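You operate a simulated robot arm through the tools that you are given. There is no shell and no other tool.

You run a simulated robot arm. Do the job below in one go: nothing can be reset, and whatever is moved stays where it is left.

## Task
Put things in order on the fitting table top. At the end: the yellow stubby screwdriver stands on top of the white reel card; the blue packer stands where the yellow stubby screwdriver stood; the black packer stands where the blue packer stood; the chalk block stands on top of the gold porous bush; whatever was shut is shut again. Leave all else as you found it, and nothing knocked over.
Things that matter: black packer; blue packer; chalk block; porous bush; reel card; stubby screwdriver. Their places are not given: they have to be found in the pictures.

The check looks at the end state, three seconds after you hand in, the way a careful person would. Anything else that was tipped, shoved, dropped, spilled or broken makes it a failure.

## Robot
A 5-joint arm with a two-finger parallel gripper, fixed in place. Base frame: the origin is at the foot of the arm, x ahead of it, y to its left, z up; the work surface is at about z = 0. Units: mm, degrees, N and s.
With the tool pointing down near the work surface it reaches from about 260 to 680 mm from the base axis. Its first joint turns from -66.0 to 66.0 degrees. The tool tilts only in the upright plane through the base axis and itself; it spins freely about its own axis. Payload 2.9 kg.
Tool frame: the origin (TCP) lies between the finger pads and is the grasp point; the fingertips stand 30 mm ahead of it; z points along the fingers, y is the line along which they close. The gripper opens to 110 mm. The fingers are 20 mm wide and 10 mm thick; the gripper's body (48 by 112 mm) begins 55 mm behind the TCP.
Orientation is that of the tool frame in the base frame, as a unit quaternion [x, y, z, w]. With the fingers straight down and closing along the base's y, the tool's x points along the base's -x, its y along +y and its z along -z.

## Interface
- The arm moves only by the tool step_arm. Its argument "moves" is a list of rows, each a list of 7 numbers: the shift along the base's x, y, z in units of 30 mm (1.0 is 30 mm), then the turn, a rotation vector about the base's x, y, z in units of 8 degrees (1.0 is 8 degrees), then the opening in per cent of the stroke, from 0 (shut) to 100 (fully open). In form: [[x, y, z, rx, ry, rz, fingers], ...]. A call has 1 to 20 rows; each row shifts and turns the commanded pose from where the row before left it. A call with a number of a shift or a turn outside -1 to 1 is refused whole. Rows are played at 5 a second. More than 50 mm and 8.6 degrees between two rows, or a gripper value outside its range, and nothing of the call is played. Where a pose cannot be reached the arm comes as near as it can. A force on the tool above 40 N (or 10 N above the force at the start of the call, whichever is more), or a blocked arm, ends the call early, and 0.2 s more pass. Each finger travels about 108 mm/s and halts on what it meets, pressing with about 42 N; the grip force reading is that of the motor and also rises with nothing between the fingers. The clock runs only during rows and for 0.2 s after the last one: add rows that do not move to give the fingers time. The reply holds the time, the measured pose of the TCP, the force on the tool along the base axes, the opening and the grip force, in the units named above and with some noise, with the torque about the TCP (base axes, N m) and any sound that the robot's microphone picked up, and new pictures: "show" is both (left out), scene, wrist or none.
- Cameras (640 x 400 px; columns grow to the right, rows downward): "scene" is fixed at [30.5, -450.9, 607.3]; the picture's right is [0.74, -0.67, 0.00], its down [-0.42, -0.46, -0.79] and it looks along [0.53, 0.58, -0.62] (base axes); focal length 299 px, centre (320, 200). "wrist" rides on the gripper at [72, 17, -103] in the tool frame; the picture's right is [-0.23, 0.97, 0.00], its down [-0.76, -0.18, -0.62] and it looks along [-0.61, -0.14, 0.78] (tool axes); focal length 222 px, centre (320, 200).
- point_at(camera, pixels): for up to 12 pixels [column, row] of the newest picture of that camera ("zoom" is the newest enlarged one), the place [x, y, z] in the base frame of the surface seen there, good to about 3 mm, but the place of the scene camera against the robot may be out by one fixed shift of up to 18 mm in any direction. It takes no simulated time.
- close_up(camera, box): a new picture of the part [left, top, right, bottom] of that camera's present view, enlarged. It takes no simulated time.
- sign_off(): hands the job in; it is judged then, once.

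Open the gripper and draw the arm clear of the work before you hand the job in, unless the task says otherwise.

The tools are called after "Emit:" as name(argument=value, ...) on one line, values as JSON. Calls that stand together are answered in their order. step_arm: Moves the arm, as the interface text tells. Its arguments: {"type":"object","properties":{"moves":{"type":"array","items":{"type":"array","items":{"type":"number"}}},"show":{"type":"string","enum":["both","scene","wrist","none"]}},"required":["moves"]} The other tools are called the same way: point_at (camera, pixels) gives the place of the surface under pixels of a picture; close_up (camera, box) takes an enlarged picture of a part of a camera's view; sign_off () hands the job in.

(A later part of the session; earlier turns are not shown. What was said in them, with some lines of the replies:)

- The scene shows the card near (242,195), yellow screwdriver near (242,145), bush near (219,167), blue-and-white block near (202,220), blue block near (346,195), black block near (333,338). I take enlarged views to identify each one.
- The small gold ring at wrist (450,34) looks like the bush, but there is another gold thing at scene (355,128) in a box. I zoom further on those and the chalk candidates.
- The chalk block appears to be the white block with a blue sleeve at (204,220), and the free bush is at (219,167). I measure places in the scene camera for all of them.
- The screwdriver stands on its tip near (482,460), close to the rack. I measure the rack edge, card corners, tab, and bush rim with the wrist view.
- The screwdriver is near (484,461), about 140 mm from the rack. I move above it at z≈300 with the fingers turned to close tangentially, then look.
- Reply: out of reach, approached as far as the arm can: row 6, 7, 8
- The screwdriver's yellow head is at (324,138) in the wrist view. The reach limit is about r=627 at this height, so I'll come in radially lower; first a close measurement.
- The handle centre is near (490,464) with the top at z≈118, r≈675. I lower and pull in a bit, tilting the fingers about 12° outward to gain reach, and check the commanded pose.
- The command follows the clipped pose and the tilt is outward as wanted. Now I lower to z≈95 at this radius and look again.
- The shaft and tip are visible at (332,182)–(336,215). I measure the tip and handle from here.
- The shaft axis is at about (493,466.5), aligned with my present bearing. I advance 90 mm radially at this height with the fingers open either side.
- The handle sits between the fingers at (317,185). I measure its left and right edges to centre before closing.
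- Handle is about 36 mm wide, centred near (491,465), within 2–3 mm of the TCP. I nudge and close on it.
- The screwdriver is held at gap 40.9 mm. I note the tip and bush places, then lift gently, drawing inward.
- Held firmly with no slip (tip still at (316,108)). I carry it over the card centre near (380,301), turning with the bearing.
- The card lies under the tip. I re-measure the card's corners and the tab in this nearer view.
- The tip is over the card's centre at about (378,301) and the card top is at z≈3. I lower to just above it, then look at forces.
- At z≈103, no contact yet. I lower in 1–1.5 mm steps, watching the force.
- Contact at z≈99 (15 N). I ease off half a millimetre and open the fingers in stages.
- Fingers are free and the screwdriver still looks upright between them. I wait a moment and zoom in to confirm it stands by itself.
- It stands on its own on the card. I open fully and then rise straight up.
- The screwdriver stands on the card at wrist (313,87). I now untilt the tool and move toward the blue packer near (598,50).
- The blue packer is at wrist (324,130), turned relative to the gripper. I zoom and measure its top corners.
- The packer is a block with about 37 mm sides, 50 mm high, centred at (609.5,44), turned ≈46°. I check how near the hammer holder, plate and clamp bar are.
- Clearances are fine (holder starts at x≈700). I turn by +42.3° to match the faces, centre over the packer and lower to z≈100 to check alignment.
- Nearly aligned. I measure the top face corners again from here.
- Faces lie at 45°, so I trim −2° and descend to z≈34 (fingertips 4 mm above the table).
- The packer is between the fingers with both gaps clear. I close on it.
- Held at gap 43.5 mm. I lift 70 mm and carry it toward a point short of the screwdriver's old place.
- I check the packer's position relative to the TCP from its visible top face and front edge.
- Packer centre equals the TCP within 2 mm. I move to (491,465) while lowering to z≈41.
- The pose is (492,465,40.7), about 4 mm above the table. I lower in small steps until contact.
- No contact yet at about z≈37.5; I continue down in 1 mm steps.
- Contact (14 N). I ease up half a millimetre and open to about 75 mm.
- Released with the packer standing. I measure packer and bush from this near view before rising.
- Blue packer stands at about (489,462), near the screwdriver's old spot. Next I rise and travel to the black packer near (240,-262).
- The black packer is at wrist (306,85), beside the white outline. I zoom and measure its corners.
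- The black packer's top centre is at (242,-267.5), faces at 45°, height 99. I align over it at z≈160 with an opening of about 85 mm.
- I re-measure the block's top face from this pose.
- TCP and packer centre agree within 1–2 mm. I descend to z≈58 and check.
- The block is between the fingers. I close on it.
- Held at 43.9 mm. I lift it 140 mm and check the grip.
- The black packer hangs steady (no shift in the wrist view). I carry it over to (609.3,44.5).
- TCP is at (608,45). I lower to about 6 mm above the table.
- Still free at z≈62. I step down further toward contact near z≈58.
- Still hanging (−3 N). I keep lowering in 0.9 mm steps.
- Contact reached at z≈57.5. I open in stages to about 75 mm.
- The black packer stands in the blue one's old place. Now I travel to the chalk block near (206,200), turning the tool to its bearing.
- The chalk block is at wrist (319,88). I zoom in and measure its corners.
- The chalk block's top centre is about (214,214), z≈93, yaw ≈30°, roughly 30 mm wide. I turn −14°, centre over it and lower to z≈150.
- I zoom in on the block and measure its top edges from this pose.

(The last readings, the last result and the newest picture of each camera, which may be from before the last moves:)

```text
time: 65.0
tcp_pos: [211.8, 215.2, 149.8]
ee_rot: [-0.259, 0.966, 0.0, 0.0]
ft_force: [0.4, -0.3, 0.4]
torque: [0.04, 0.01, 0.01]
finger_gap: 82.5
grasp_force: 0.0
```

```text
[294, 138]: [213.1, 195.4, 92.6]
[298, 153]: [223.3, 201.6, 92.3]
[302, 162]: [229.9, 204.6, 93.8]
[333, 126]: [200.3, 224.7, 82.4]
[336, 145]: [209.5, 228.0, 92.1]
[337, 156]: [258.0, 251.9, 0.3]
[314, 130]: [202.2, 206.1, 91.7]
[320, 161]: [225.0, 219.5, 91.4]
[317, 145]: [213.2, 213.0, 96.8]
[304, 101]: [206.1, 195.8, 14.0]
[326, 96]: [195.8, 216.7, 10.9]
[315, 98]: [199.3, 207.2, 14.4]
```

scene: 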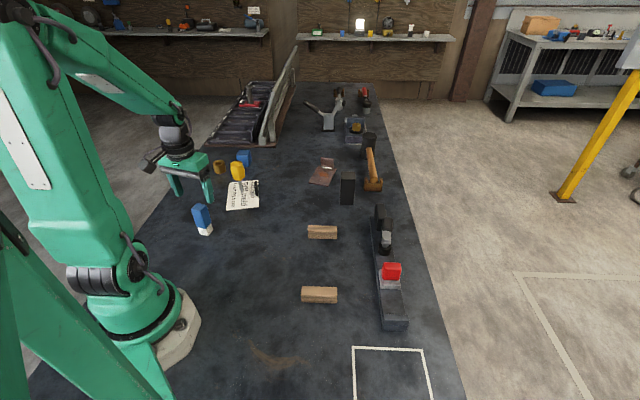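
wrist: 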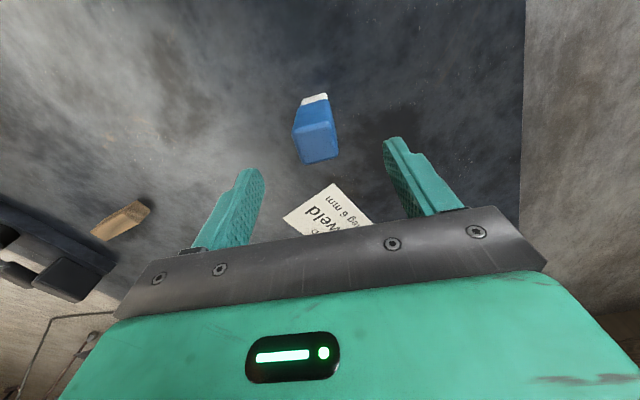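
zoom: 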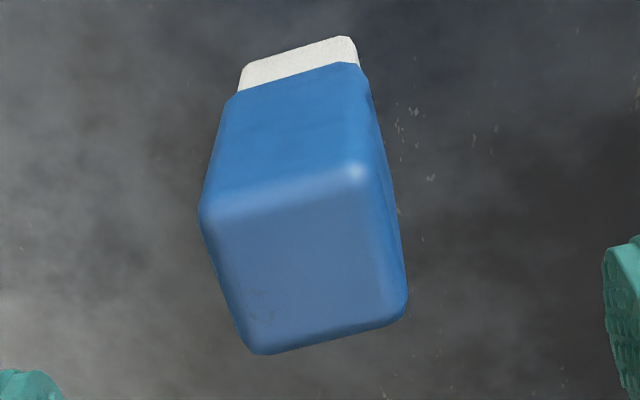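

Centre is (214,213.3) with yaw ≈29.5°, matching the tool. I descend to z≈56.

Emit:
step_arm(moves=[[0, 0, -0.8, 0, 0, 0, 75], [0, 0, -0.8, 0, 0, 0, 75], [0, 0, -0.8, 0, 0, 0, 75], [0, 0, -0.5, 0, 0, 0, 75], [0, 0, -0.23, 0, 0, 0, 75], [0, 0, 0, 0, 0, 0, 75], [0, 0, 0, 0, 0, 0, 75]])

```text
time: 66.6
tcp_pos: [213.6, 214.7, 54.6]
ee_rot: [-0.258, 0.966, 0.0, 0.0]
ft_force: [-0.8, -0.4, 0.4]
torque: [-0.03, 0.01, 0.01]
finger_gap: 82.8
grasp_force: 0.1
```

scene: 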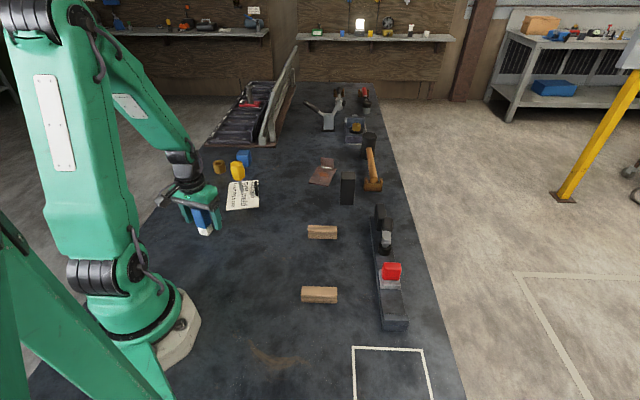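
wrist: 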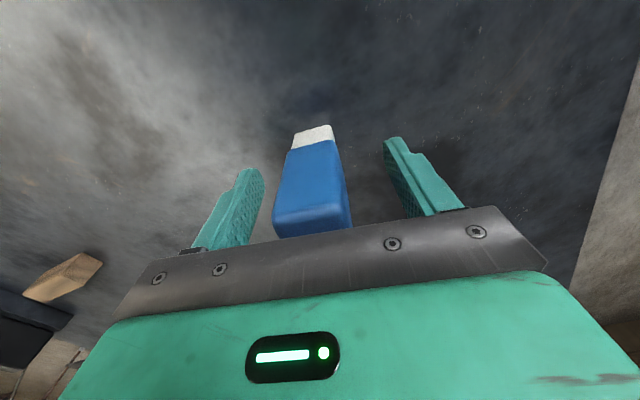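

Accounting for the camera's offset, the block is centred. I close on it.

Emit:
step_arm(moves=[[0, 0, 0, 0, 0, 0, 50], [0, 0, 0, 0, 0, 0, 32], [0, 0, 0, 0, 0, 0, 15], [0, 0, 0, 0, 0, 0, 0], [0, 0, 0, 0, 0, 0, 0], [0, 0, 0, 0, 0, 0, 0]])

```text
time: 68.0
tcp_pos: [213.5, 215.2, 54.0]
ee_rot: [-0.259, 0.966, 0.001, 0.0]
ft_force: [-0.4, 0.3, 1.0]
torque: [-0.05, -0.02, 0.03]
finger_gap: 31.5
grasp_force: 42.0
```

scene: 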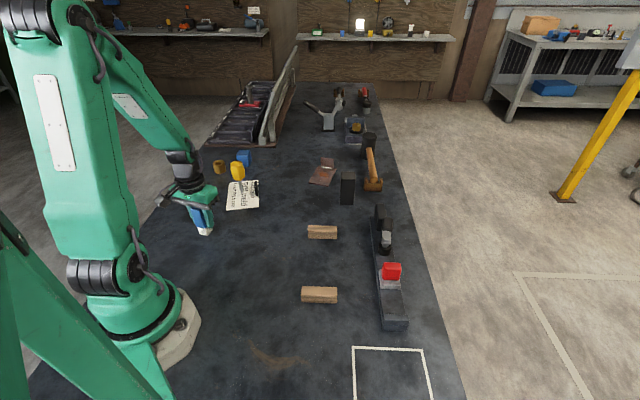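
wrist: 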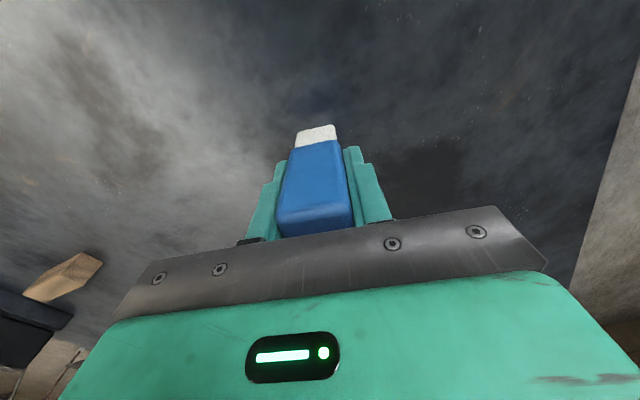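

Held at 31.5 mm. I measure the block's faces relative to the TCP, then lift 146 mm.

Emit:
point_at(camera="wrist", pixels=[[298, 140], [334, 135], [316, 138], [316, 160], [316, 190], [290, 215], [345, 205], [317, 215], [325, 225], [316, 130]])

Emit:
step_arm(moves=[[0, 0, 0.3, 0, 0, 0, 0], [0, 0, 0.7, 0, 0, 0, 0], [0, 0, 1, 0, 0, 0, 0], [0, 0, 1, 0, 0, 0, 0], [0, 0, 1, 0, 0, 0, 0], [0, 0, 0.85, 0, 0, 0, 0], [0, 0, 0, 0, 0, 0, 0]])

```text
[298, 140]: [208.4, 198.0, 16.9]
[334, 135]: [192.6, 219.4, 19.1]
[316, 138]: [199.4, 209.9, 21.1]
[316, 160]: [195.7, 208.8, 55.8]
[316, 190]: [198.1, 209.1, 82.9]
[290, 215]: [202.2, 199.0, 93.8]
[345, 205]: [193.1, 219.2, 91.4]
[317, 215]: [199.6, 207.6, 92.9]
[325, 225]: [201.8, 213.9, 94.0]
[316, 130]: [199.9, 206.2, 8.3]
```

```text
time: 69.6
tcp_pos: [213.7, 214.3, 201.8]
ee_rot: [-0.259, 0.966, 0.0, 0.0]
ft_force: [-0.4, 0.2, -0.8]
torque: [0.01, -0.01, -0.01]
finger_gap: 31.4
grasp_force: 41.7
```

scene: 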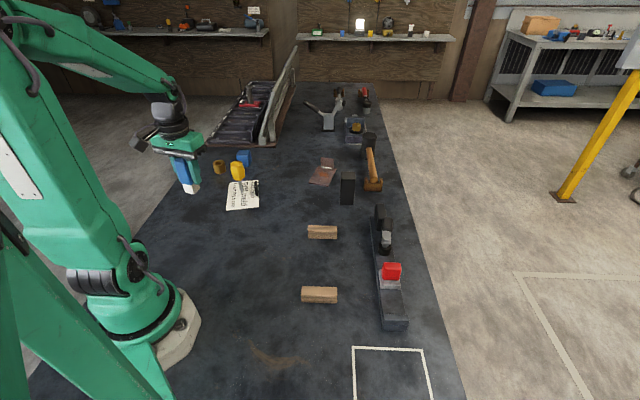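
wrist: 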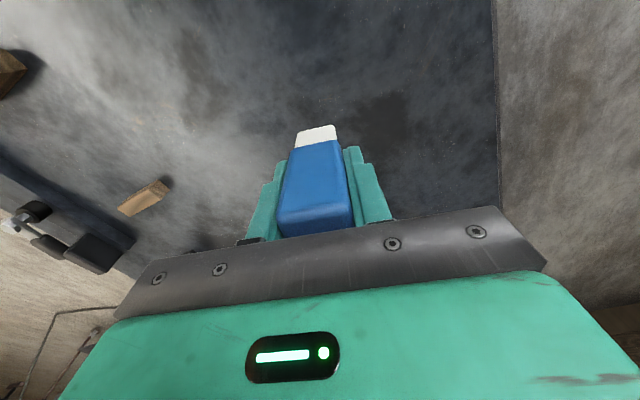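

Block is held steady, its base front face about 15 mm inside the TCP. I move to (427,429) at z≈200 where the bush can be seen beside the block.

Emit:
step_arm(moves=[[0.79, 0.795, 0, 0, 0, 0, 0], [0.79, 0.795, 0, 0, 0, 0, 0], [0.79, 0.795, 0, 0, 0, 0, 0], [0.79, 0.795, 0, 0, 0, 0, 0], [0.79, 0.795, 0, 0, 0, 0, 0], [0.79, 0.795, 0, 0, 0, 0, 0], [0.79, 0.795, 0, 0, 0, 0, 0], [0.79, 0.795, 0, 0, 0, 0, 0], [0.79, 0.795, 0, 0, 0, 0, 0], [0, 0, 0, 0, 0, 0, 0], [0, 0, 0, 0, 0, 0, 0]])

Emit:
close_up(camera="wrist", box=[330, 60, 420, 130])

```text
time: 72.0
tcp_pos: [426.8, 433.2, 199.4]
ee_rot: [-0.259, 0.966, 0.001, 0.0]
ft_force: [0.0, 0.8, -1.5]
torque: [0.02, 0.01, -0.01]
finger_gap: 31.6
grasp_force: 42.2
```

scene: 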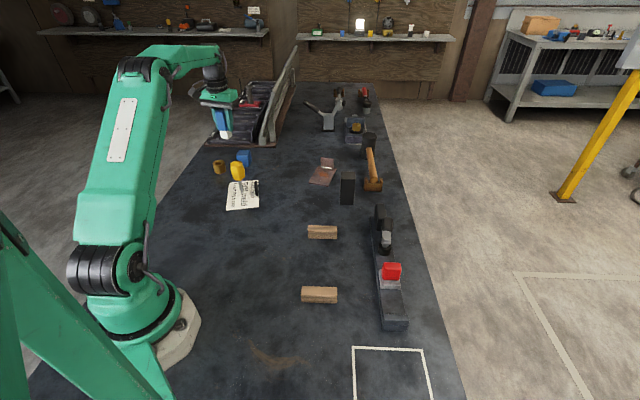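
wrist: 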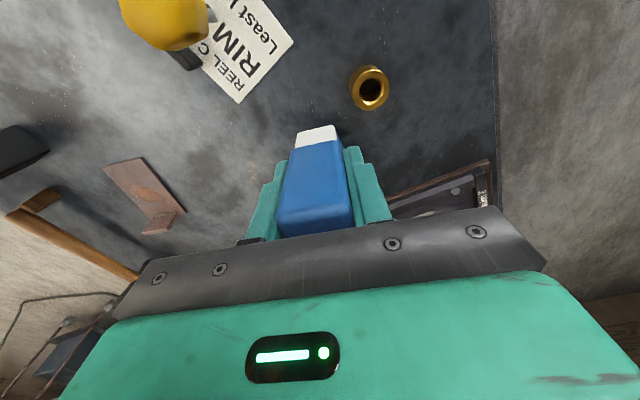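

```text
5.71 times, centred on (375, 95) of wrist
```

zoom: 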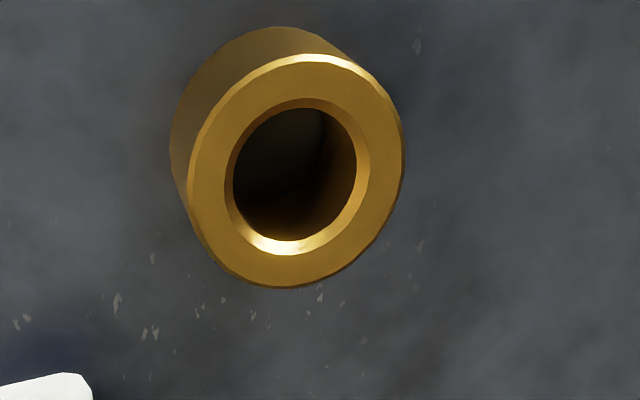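

The bush rim is clear in the zoom, centre (296,170). I measure points around the annulus.

Emit:
point_at(camera="zoom", pixels=[[210, 175], [384, 160], [305, 82], [286, 265], [240, 105], [362, 105], [235, 235], [352, 235], [218, 140], [375, 200], [270, 88], [320, 258]])

```text
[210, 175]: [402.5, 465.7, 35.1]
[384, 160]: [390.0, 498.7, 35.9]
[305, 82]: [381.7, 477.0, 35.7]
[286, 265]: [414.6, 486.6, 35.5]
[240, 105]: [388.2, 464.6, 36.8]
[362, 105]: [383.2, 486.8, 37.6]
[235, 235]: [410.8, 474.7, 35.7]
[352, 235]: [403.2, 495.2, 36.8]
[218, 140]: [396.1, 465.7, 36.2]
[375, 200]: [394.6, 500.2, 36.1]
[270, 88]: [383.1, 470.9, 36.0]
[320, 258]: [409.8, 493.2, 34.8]
```

Bush centre is about (396.5,481.6), top z≈36, outside ≈43 mm, hole ≈25 mm. I measure the held block's base in this pose and re-read the TCP.

Emit:
step_arm(moves=[[0, 0, 0, 0, 0, 0, 0], [0, 0, 0, 0, 0, 0, 0]], show="wrist")

Emit:
close_up(camera="wrist", box=[270, 110, 360, 240])

Emit:
point_at(camera="wrist", pixels=[[299, 140], [336, 134], [308, 137], [318, 135], [328, 132], [305, 145], [330, 138], [310, 180], [330, 176], [280, 217], [349, 205], [315, 220]])

Emit:
step_arm(moves=[[0, 0, 0, 0, 0, 0, 0]], show="none")

```text
time: 72.6
tcp_pos: [426.8, 430.6, 198.0]
ee_rot: [-0.258, 0.966, 0.0, 0.0]
ft_force: [-0.2, -0.5, -1.3]
torque: [0.0, 0.02, -0.04]
finger_gap: 31.3
grasp_force: 41.9
```

wrist: 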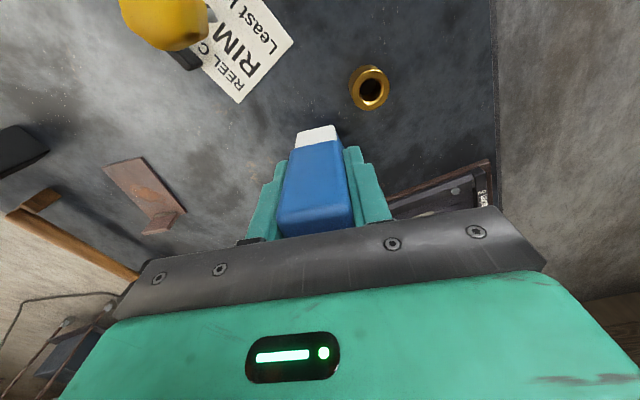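

```text
3.08 times, centred on (315, 175) of wrist
```

zoom: 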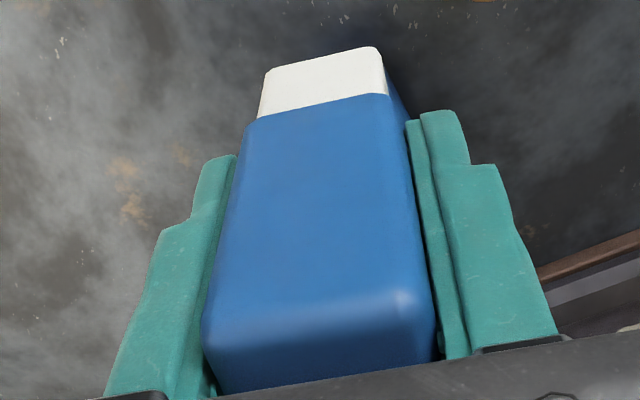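

```text
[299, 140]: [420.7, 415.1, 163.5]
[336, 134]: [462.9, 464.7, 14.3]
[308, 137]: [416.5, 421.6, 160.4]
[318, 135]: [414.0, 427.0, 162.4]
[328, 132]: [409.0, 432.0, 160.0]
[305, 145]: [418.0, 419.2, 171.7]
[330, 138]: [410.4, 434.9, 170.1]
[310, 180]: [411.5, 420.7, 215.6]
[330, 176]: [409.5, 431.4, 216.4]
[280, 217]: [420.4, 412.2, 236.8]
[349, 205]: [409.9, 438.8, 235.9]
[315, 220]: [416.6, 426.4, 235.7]
```

```text
time: 73.0
tcp_pos: [427.1, 431.8, 198.6]
ee_rot: [-0.259, 0.966, 0.0, 0.0]
ft_force: [-0.7, 0.0, -1.2]
torque: [-0.02, 0.02, 0.02]
finger_gap: 31.5
grasp_force: 42.7
```

Measured in one pose: base centre ≈(425.3,431), bush centre ≈(396.5,481.6), so I shift (−28.8,+50.6) mm, then lower to about 20 mm above the bush.

Emit:
step_arm(moves=[[-0.32, 0.562, 0, 0, 0, 0, 0], [-0.32, 0.562, 0, 0, 0, 0, 0], [-0.32, 0.562, 0, 0, 0, 0, 0], [0, 0, -0.8, 0, 0, 0, 0], [0, 0, -0.8, 0, 0, 0, 0], [0, 0, -0.8, 0, 0, 0, 0], [0, 0, -0.5, 0, 0, 0, 0], [0, 0, 0, 0, 0, 0, 0], [0, 0, 0, 0, 0, 0, 0]])

Emit:
close_up(camera="wrist", box=[260, 80, 380, 200])

Emit:
close_up(camera="scene", box=[185, 110, 265, 190])

```text
time: 75.0
tcp_pos: [398.0, 478.9, 112.8]
ee_rot: [-0.259, 0.966, 0.0, 0.0]
ft_force: [-0.6, 0.1, -0.5]
torque: [0.01, -0.03, 0.0]
finger_gap: 31.5
grasp_force: 42.2
```

scene: 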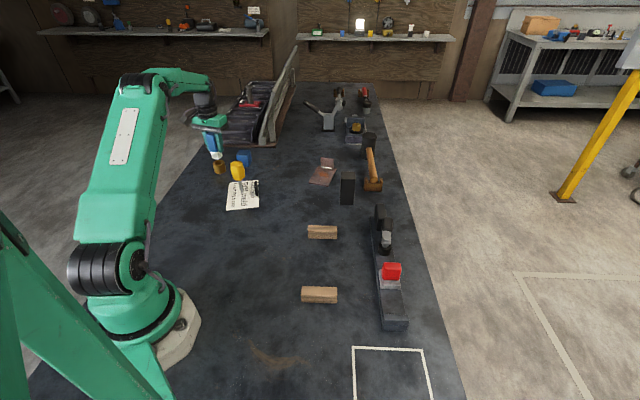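
wrist: 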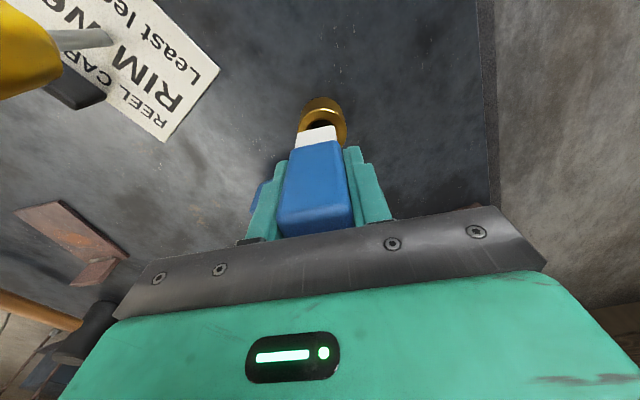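

```text
3.33 times, centred on (320, 140) of wrist
```

zoom: 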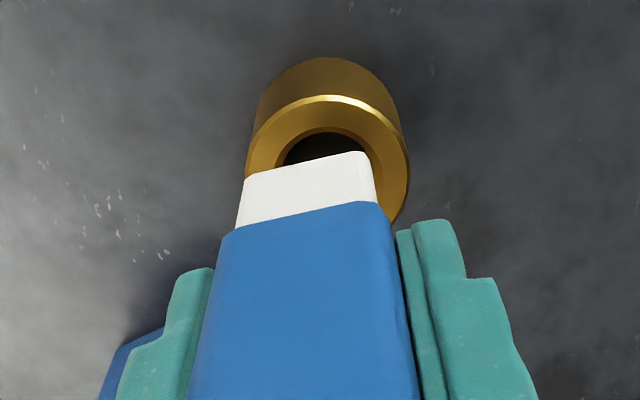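

```text
5.00 times, centred on (225, 150) of scene
```

zoom: 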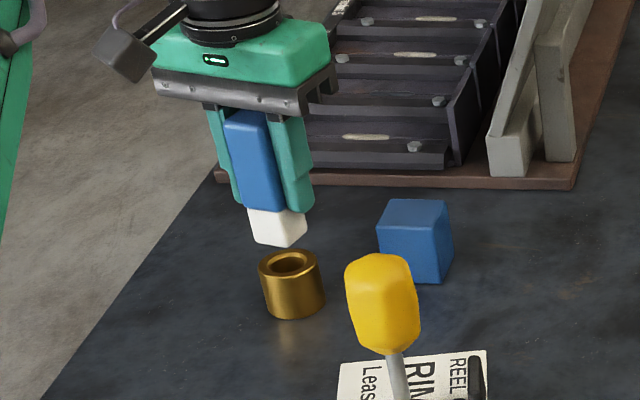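

The block hovers above the bush. I measure rim and base points here to trim the offset.

Emit:
point_at(camera="zoom", pixels=[[290, 290], [300, 290]])

Emit:
close_up(camera="wrist", box=[280, 90, 360, 160])

```text
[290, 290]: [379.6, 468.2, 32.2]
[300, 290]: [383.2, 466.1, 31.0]
```

```text
5.71 times, centred on (320, 125) of wrist
```

zoom: 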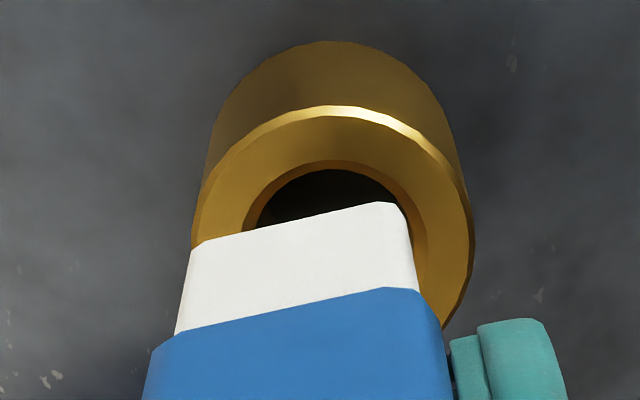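

Emit:
point_at(camera="zoom", pixels=[[215, 215], [450, 215], [330, 138], [255, 165], [405, 155], [205, 240], [457, 250], [200, 255], [300, 235], [385, 215], [210, 300], [400, 265]])

```text
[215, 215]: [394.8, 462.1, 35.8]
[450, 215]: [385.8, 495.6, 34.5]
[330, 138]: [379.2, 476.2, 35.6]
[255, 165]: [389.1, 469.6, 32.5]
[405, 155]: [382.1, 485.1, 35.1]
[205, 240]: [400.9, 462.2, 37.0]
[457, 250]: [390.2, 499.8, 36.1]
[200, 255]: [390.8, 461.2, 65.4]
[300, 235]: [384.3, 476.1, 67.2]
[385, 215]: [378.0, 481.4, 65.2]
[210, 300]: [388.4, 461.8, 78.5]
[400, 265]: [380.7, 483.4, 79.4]
```

The block needs about (+0.8,+2.6) mm to centre on the bush. I trim that and lower 16 mm.

Emit:
step_arm(moves=[[0.027, 0.088, 0, 0, 0, 0, 0], [0, 0, -0.3, 0, 0, 0, 0], [0, 0, -0.2, 0, 0, 0, 0], [0, 0, 0, 0, 0, 0, 0], [0, 0, 0, 0, 0, 0, 0]])

Emit:
close_up(camera="wrist", box=[280, 90, 360, 160])

Emit:
close_up(camera="scene", box=[195, 120, 245, 180])

```text
time: 76.2
tcp_pos: [397.9, 482.1, 99.6]
ee_rot: [-0.258, 0.966, 0.0, 0.0]
ft_force: [0.1, 0.5, -0.9]
torque: [-0.01, -0.01, 0.0]
finger_gap: 31.5
grasp_force: 42.0
```

scene: 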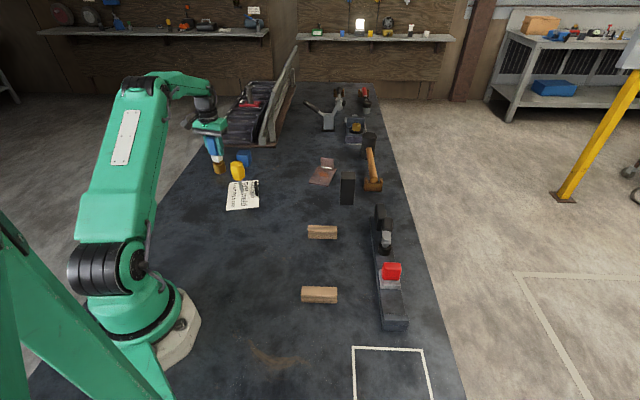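
wrist: 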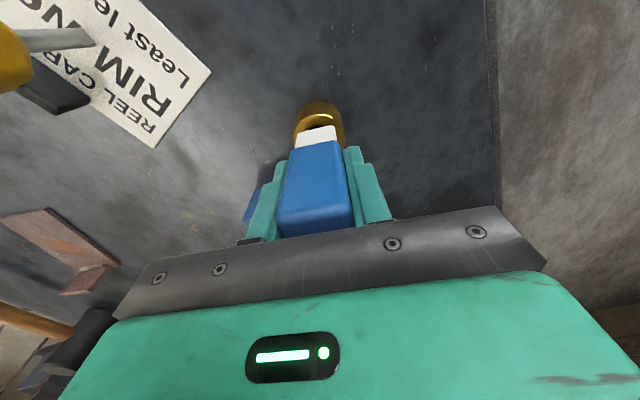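

```text
5.71 times, centred on (320, 125) of wrist
```

zoom: 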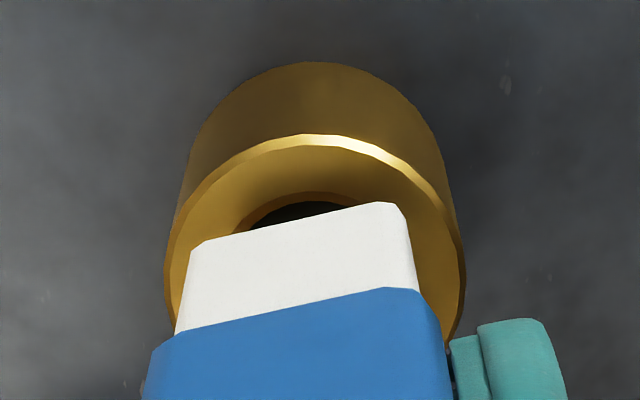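

```text
6.67 times, centred on (220, 150) of scene
```

zoom: 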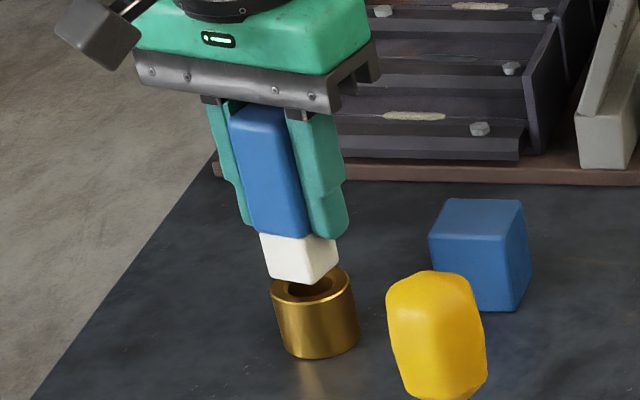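

Both checks put the base within about 1 mm of the bush centre. I apply a 0.8 mm lateral trim and step down to contact.

Emit:
step_arm(moves=[[0.013, -0.023, -0.08, 0, 0, 0, 0], [0, 0, -0.05, 0, 0, 0, 0], [0, 0, 0, 0, 0, 0, 0]], show="none")

Emit:
step_arm(moves=[[0, 0, -0.04, 0, 0, 0, 0], [0, 0, 0, 0, 0, 0, 0]], show="none")

```text
time: 77.0
tcp_pos: [397.0, 481.0, 95.0]
ee_rot: [-0.259, 0.966, 0.0, 0.0]
ft_force: [0.0, -0.7, -1.2]
torque: [-0.01, 0.03, 0.0]
finger_gap: 31.3
grasp_force: 41.7
```

```text
time: 77.6
tcp_pos: [398.1, 482.7, 95.0]
ee_rot: [-0.259, 0.966, 0.0, 0.0]
ft_force: [0.3, 0.4, -1.6]
torque: [-0.03, -0.02, 0.04]
finger_gap: 31.5
grasp_force: 42.0
```

No contact yet at about z≈93. I continue in ~1 mm steps.

Emit:
step_arm(moves=[[0, 0, -0.04, 0, 0, 0, 0], [0, 0, 0, 0, 0, 0, 0]], show="none")

Emit:
step_arm(moves=[[0, 0, -0.03, 0, 0, 0, 0], [0, 0, 0, 0, 0, 0, 0]], show="none")

Emit:
step_arm(moves=[[0, 0, -0.03, 0, 0, 0, 0], [0, 0, 0, 0, 0, 0, 0]], show="wrist")

```text
time: 78.2
tcp_pos: [396.8, 481.9, 92.1]
ee_rot: [-0.259, 0.966, -0.001, 0.0]
ft_force: [-0.2, -0.2, -1.5]
torque: [-0.02, 0.0, 0.03]
finger_gap: 31.6
grasp_force: 42.0
```

```text
time: 78.8
tcp_pos: [397.2, 481.0, 92.1]
ee_rot: [-0.259, 0.966, 0.0, 0.0]
ft_force: [-0.7, 0.2, -1.3]
torque: [0.0, -0.01, 0.0]
finger_gap: 31.6
grasp_force: 41.7
```

```text
time: 79.4
tcp_pos: [397.0, 482.2, 91.1]
ee_rot: [-0.258, 0.966, 0.0, -0.001]
ft_force: [0.2, 0.7, -1.9]
torque: [-0.04, 0.01, 0.03]
finger_gap: 31.3
grasp_force: 41.8
```

wrist: 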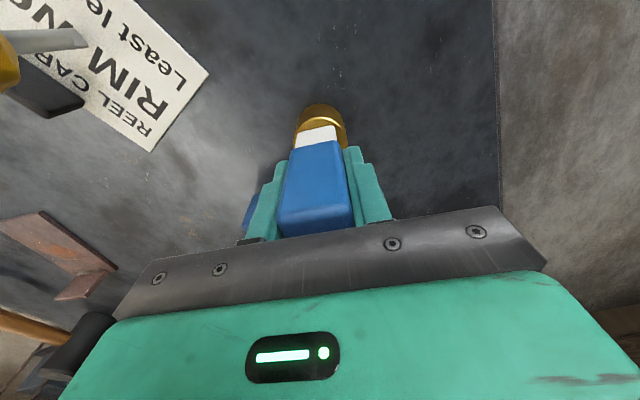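

Still no contact force at z≈91; two more small steps with a check each.

Emit:
step_arm(moves=[[0, 0, -0.025, 0, 0, 0, 0], [0, 0, 0, 0, 0, 0, 0]], show="none")

Emit:
step_arm(moves=[[0, 0, -0.025, 0, 0, 0, 0], [0, 0, 0, 0, 0, 0, 0]], show="none")

Emit:
close_up(camera="wrist", box=[280, 90, 360, 160])

Emit:
close_up(camera="scene", box=[195, 120, 245, 180])

```text
time: 80.0
tcp_pos: [398.0, 481.9, 90.0]
ee_rot: [-0.259, 0.966, 0.001, 0.001]
ft_force: [-1.1, -1.7, 4.6]
torque: [-0.12, 0.04, -0.04]
finger_gap: 31.6
grasp_force: 42.3
```

```text
time: 80.6
tcp_pos: [398.1, 481.0, 90.1]
ee_rot: [-0.259, 0.966, 0.0, 0.001]
ft_force: [-6.5, 0.1, 14.9]
torque: [-0.06, 0.41, -0.02]
finger_gap: 31.3
grasp_force: 41.7
```

```text
5.71 times, centred on (320, 125) of wrist
```

zoom: 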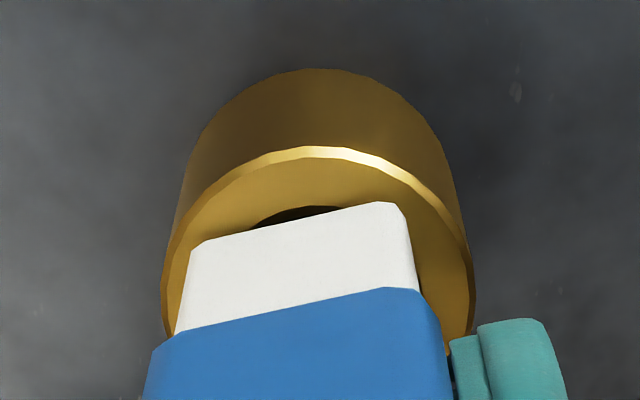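

```text
6.67 times, centred on (220, 150) of scene
```

zoom: 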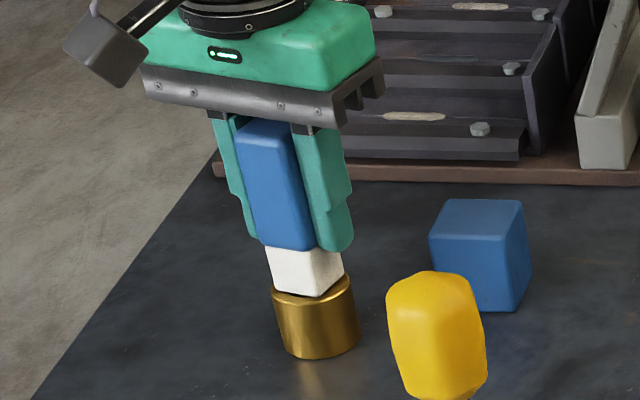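

Contact (15 N), with the base seated on the ring. I ease up half a millimetre and open gently.

Emit:
step_arm(moves=[[0, 0, 0.02, 0, 0, 0, 0], [0, 0, 0, 0, 0, 0, 0]], show="none")

Emit:
step_arm(moves=[[0, 0, 0, 0, 0, 0, 31], [0, 0, 0, 0, 0, 0, 34], [0, 0, 0, 0, 0, 0, 38], [0, 0, 0, 0, 0, 0, 38], [0, 0, 0, 0, 0, 0, 38]])

Emit:
close_up(camera="wrist", box=[250, 90, 390, 240])

Emit:
close_up(camera="scene", box=[195, 120, 245, 180])

```text
time: 81.2
tcp_pos: [398.9, 481.2, 91.7]
ee_rot: [-0.259, 0.966, 0.002, 0.001]
ft_force: [-5.7, 1.4, 20.7]
torque: [-0.02, 0.39, -0.01]
finger_gap: 31.6
grasp_force: 41.9
```

```text
time: 82.4
tcp_pos: [398.0, 481.0, 88.9]
ee_rot: [-0.259, 0.966, 0.0, 0.0]
ft_force: [-0.5, -0.4, -0.3]
torque: [-0.01, 0.01, -0.04]
finger_gap: 41.8
grasp_force: 0.0
```

scene: 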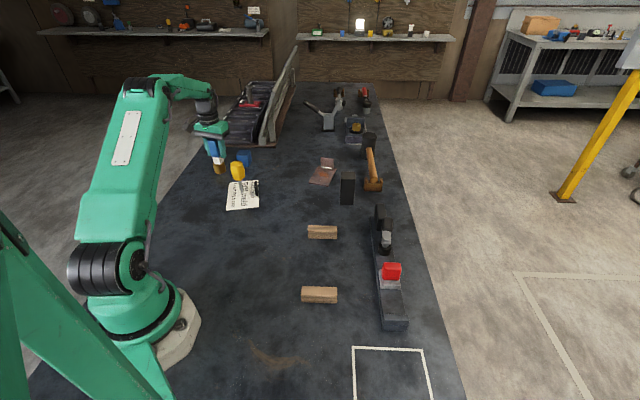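
wrist: 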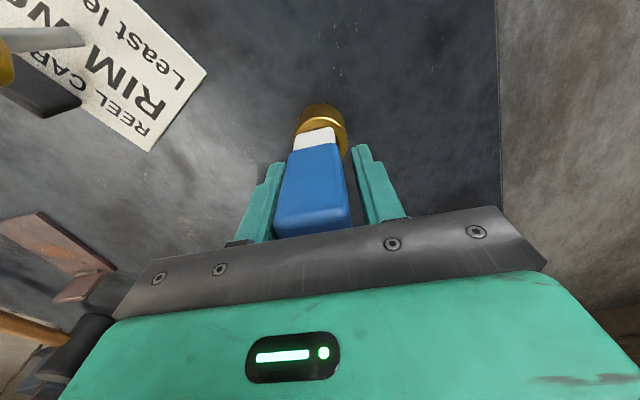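

```text
2.67 times, centred on (320, 165) of wrist
```

zoom: 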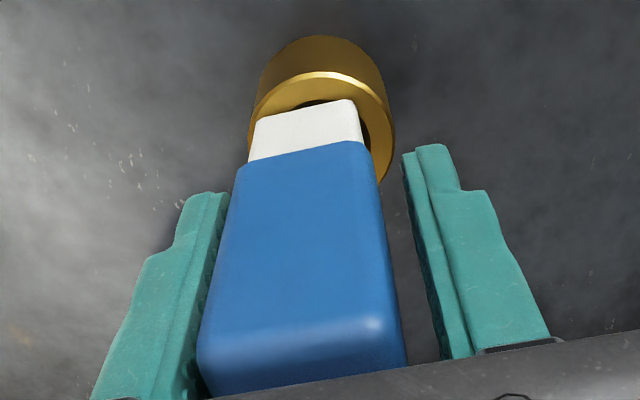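

```text
6.67 times, centred on (220, 150) of scene
```

zoom: 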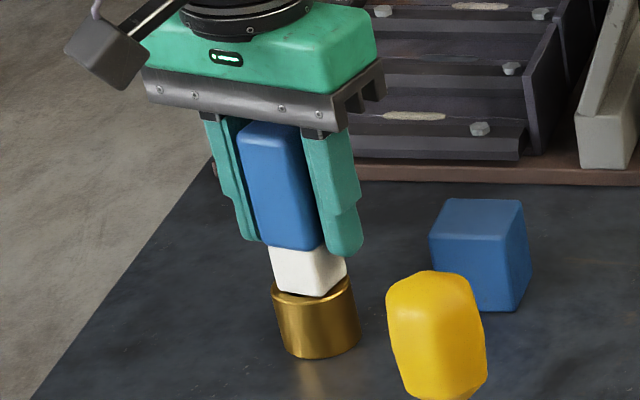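

The block stands on the bush, fingers free. I open wider and wait, then check that it stays.

Emit:
step_arm(moves=[[0, 0, 0, 0, 0, 0, 44], [0, 0, 0, 0, 0, 0, 52], [0, 0, 0, 0, 0, 0, 62], [0, 0, 0, 0, 0, 0, 72], [0, 0, 0, 0, 0, 0, 72], [0, 0, 0, 0, 0, 0, 72], [0, 0, 0, 0, 0, 0, 72]])

Emit:
close_up(camera="wrist", box=[250, 90, 390, 240])

Emit:
close_up(camera="scene", box=[195, 120, 245, 180])

```text
time: 84.0
tcp_pos: [398.3, 480.4, 88.9]
ee_rot: [-0.258, 0.966, 0.0, 0.0]
ft_force: [-0.4, 0.3, -0.2]
torque: [-0.02, -0.06, 0.01]
finger_gap: 79.2
grasp_force: 0.0
```

scene: 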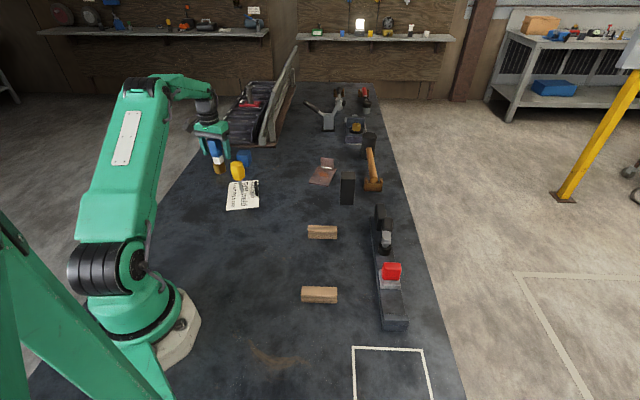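
wrist: 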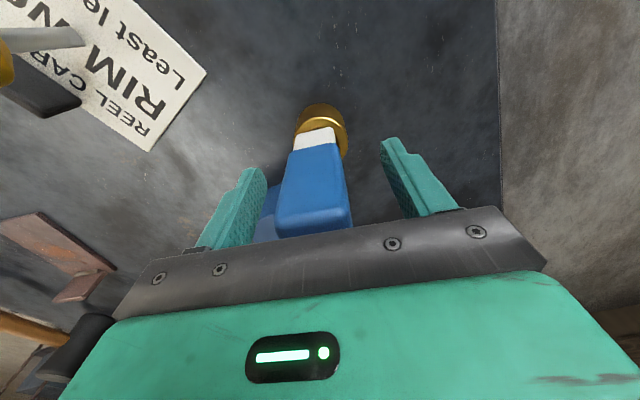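

```text
2.67 times, centred on (320, 165) of wrist
```

zoom: 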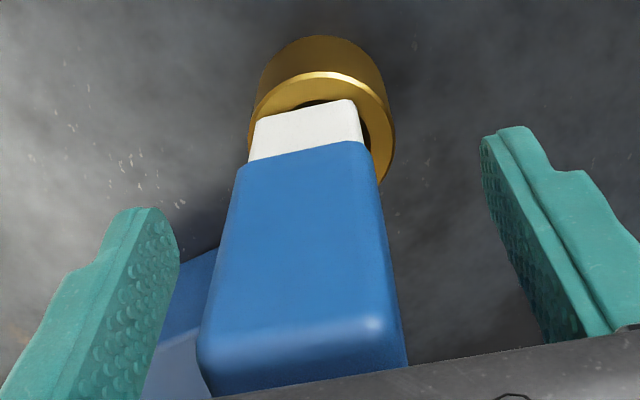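

```text
6.67 times, centred on (220, 150) of scene
```

zoom: 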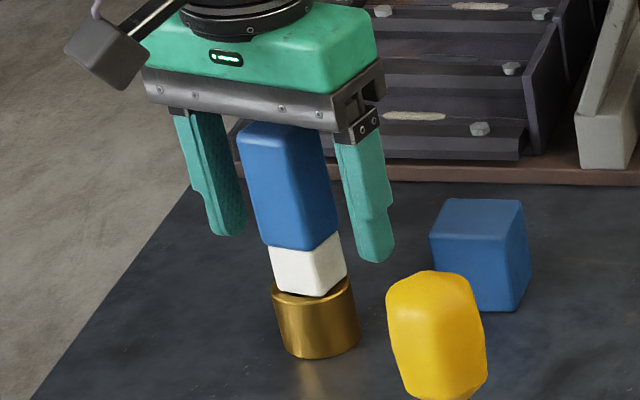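

The chalk block stands by itself on the bush. I rise straight up and draw inward, clear of everything.

Emit:
step_arm(moves=[[0, 0, 0.4, 0, 0, 0, 72], [0, 0, 0.7, 0, 0, 0, 72], [0, 0, 0.9, 0, 0, 0, 72], [0, 0, 0.9, 0, 0, 0, 72], [0, 0, 0.9, 0, 0, 0, 72], [-0.2, -0.25, 0.8, 0, 0, 0, 72], [-0.4, -0.6, 0.8, 0, 0, 0, 72], [-0.4, -0.8, 0.5, 0, 0, 0, 100], [-0.4, -0.8, 0.5, 0, 0, 0, 100], [-0.4, -0.8, 0.5, 0, 0, 0, 100], [0, -0.8, 0, 0, 0, 0, 100], [0, -0.8, 0, 0, 0, 0, 100], [0, -0.8, 0, 0, 0, 0, 100], [0, 0, 0, 0, 0, 0, 100]])

Emit:
close_up(camera="scene", box=[185, 120, 285, 220])

Emit:
close_up(camera="scene", box=[280, 140, 420, 400])

```text
time: 87.0
tcp_pos: [345.7, 313.7, 295.7]
ee_rot: [-0.259, 0.966, -0.001, 0.0]
ft_force: [0.7, 0.5, -0.2]
torque: [0.04, -0.01, 0.03]
finger_gap: 110.1
grasp_force: 0.0
```

scene: 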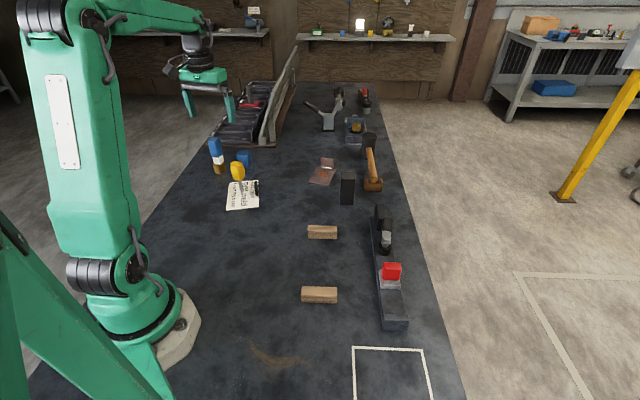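
wrist: 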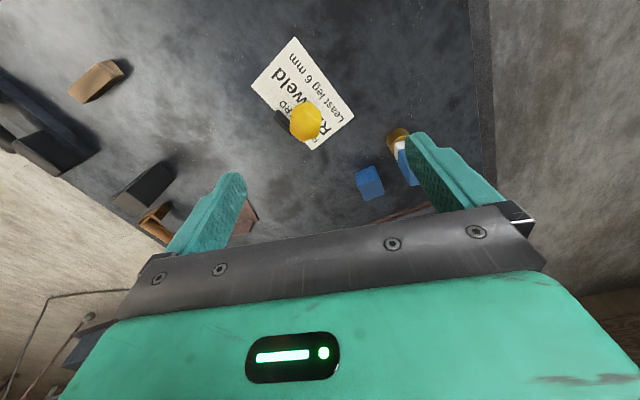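

```text
4.00 times, centred on (235, 170) of scene
```

zoom: 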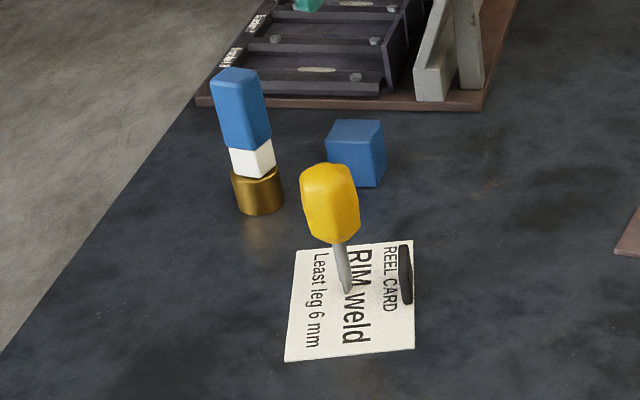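

```text
1.54 times, centred on (350, 270) of scene
```

zoom: 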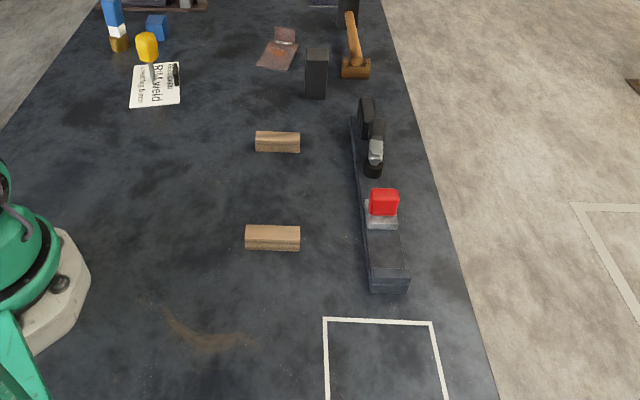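

All four pieces stand where asked: the screwdriver is on the card, the blue packer on the screwdriver's old spot and the black packer on the blue one's. The chalk block is on the bush. Everything else looks untouched, nothing was opened, and the gripper is open and clear, so I hand in.

Emit:
sign_off()

```text
The job is handed in.
```

The job is handed in, with all four pieces where you asked, judging by the last pictures before hand-in.

- **Screwdriver:** the yellow stubby screwdriver stands on its tip near the centre of the white reel card.
- **Blue packer:** it stands where the screwdriver stood, within about 5 mm by my measurements.
- **Black packer:** it stands where the blue packer stood, within a few millimetres.
- **Chalk block:** it stands on the gold porous bush on the near part of the table, centred to within 1–2 mm. I took the white block in the blue sleeve to be the chalk block. A second gold piece sits in a fixture at the far end, but it was out of reach.

I opened nothing, so there was nothing to shut again. I saw nothing else moved or knocked over. The gripper is open, and the arm is raised clear of the work.
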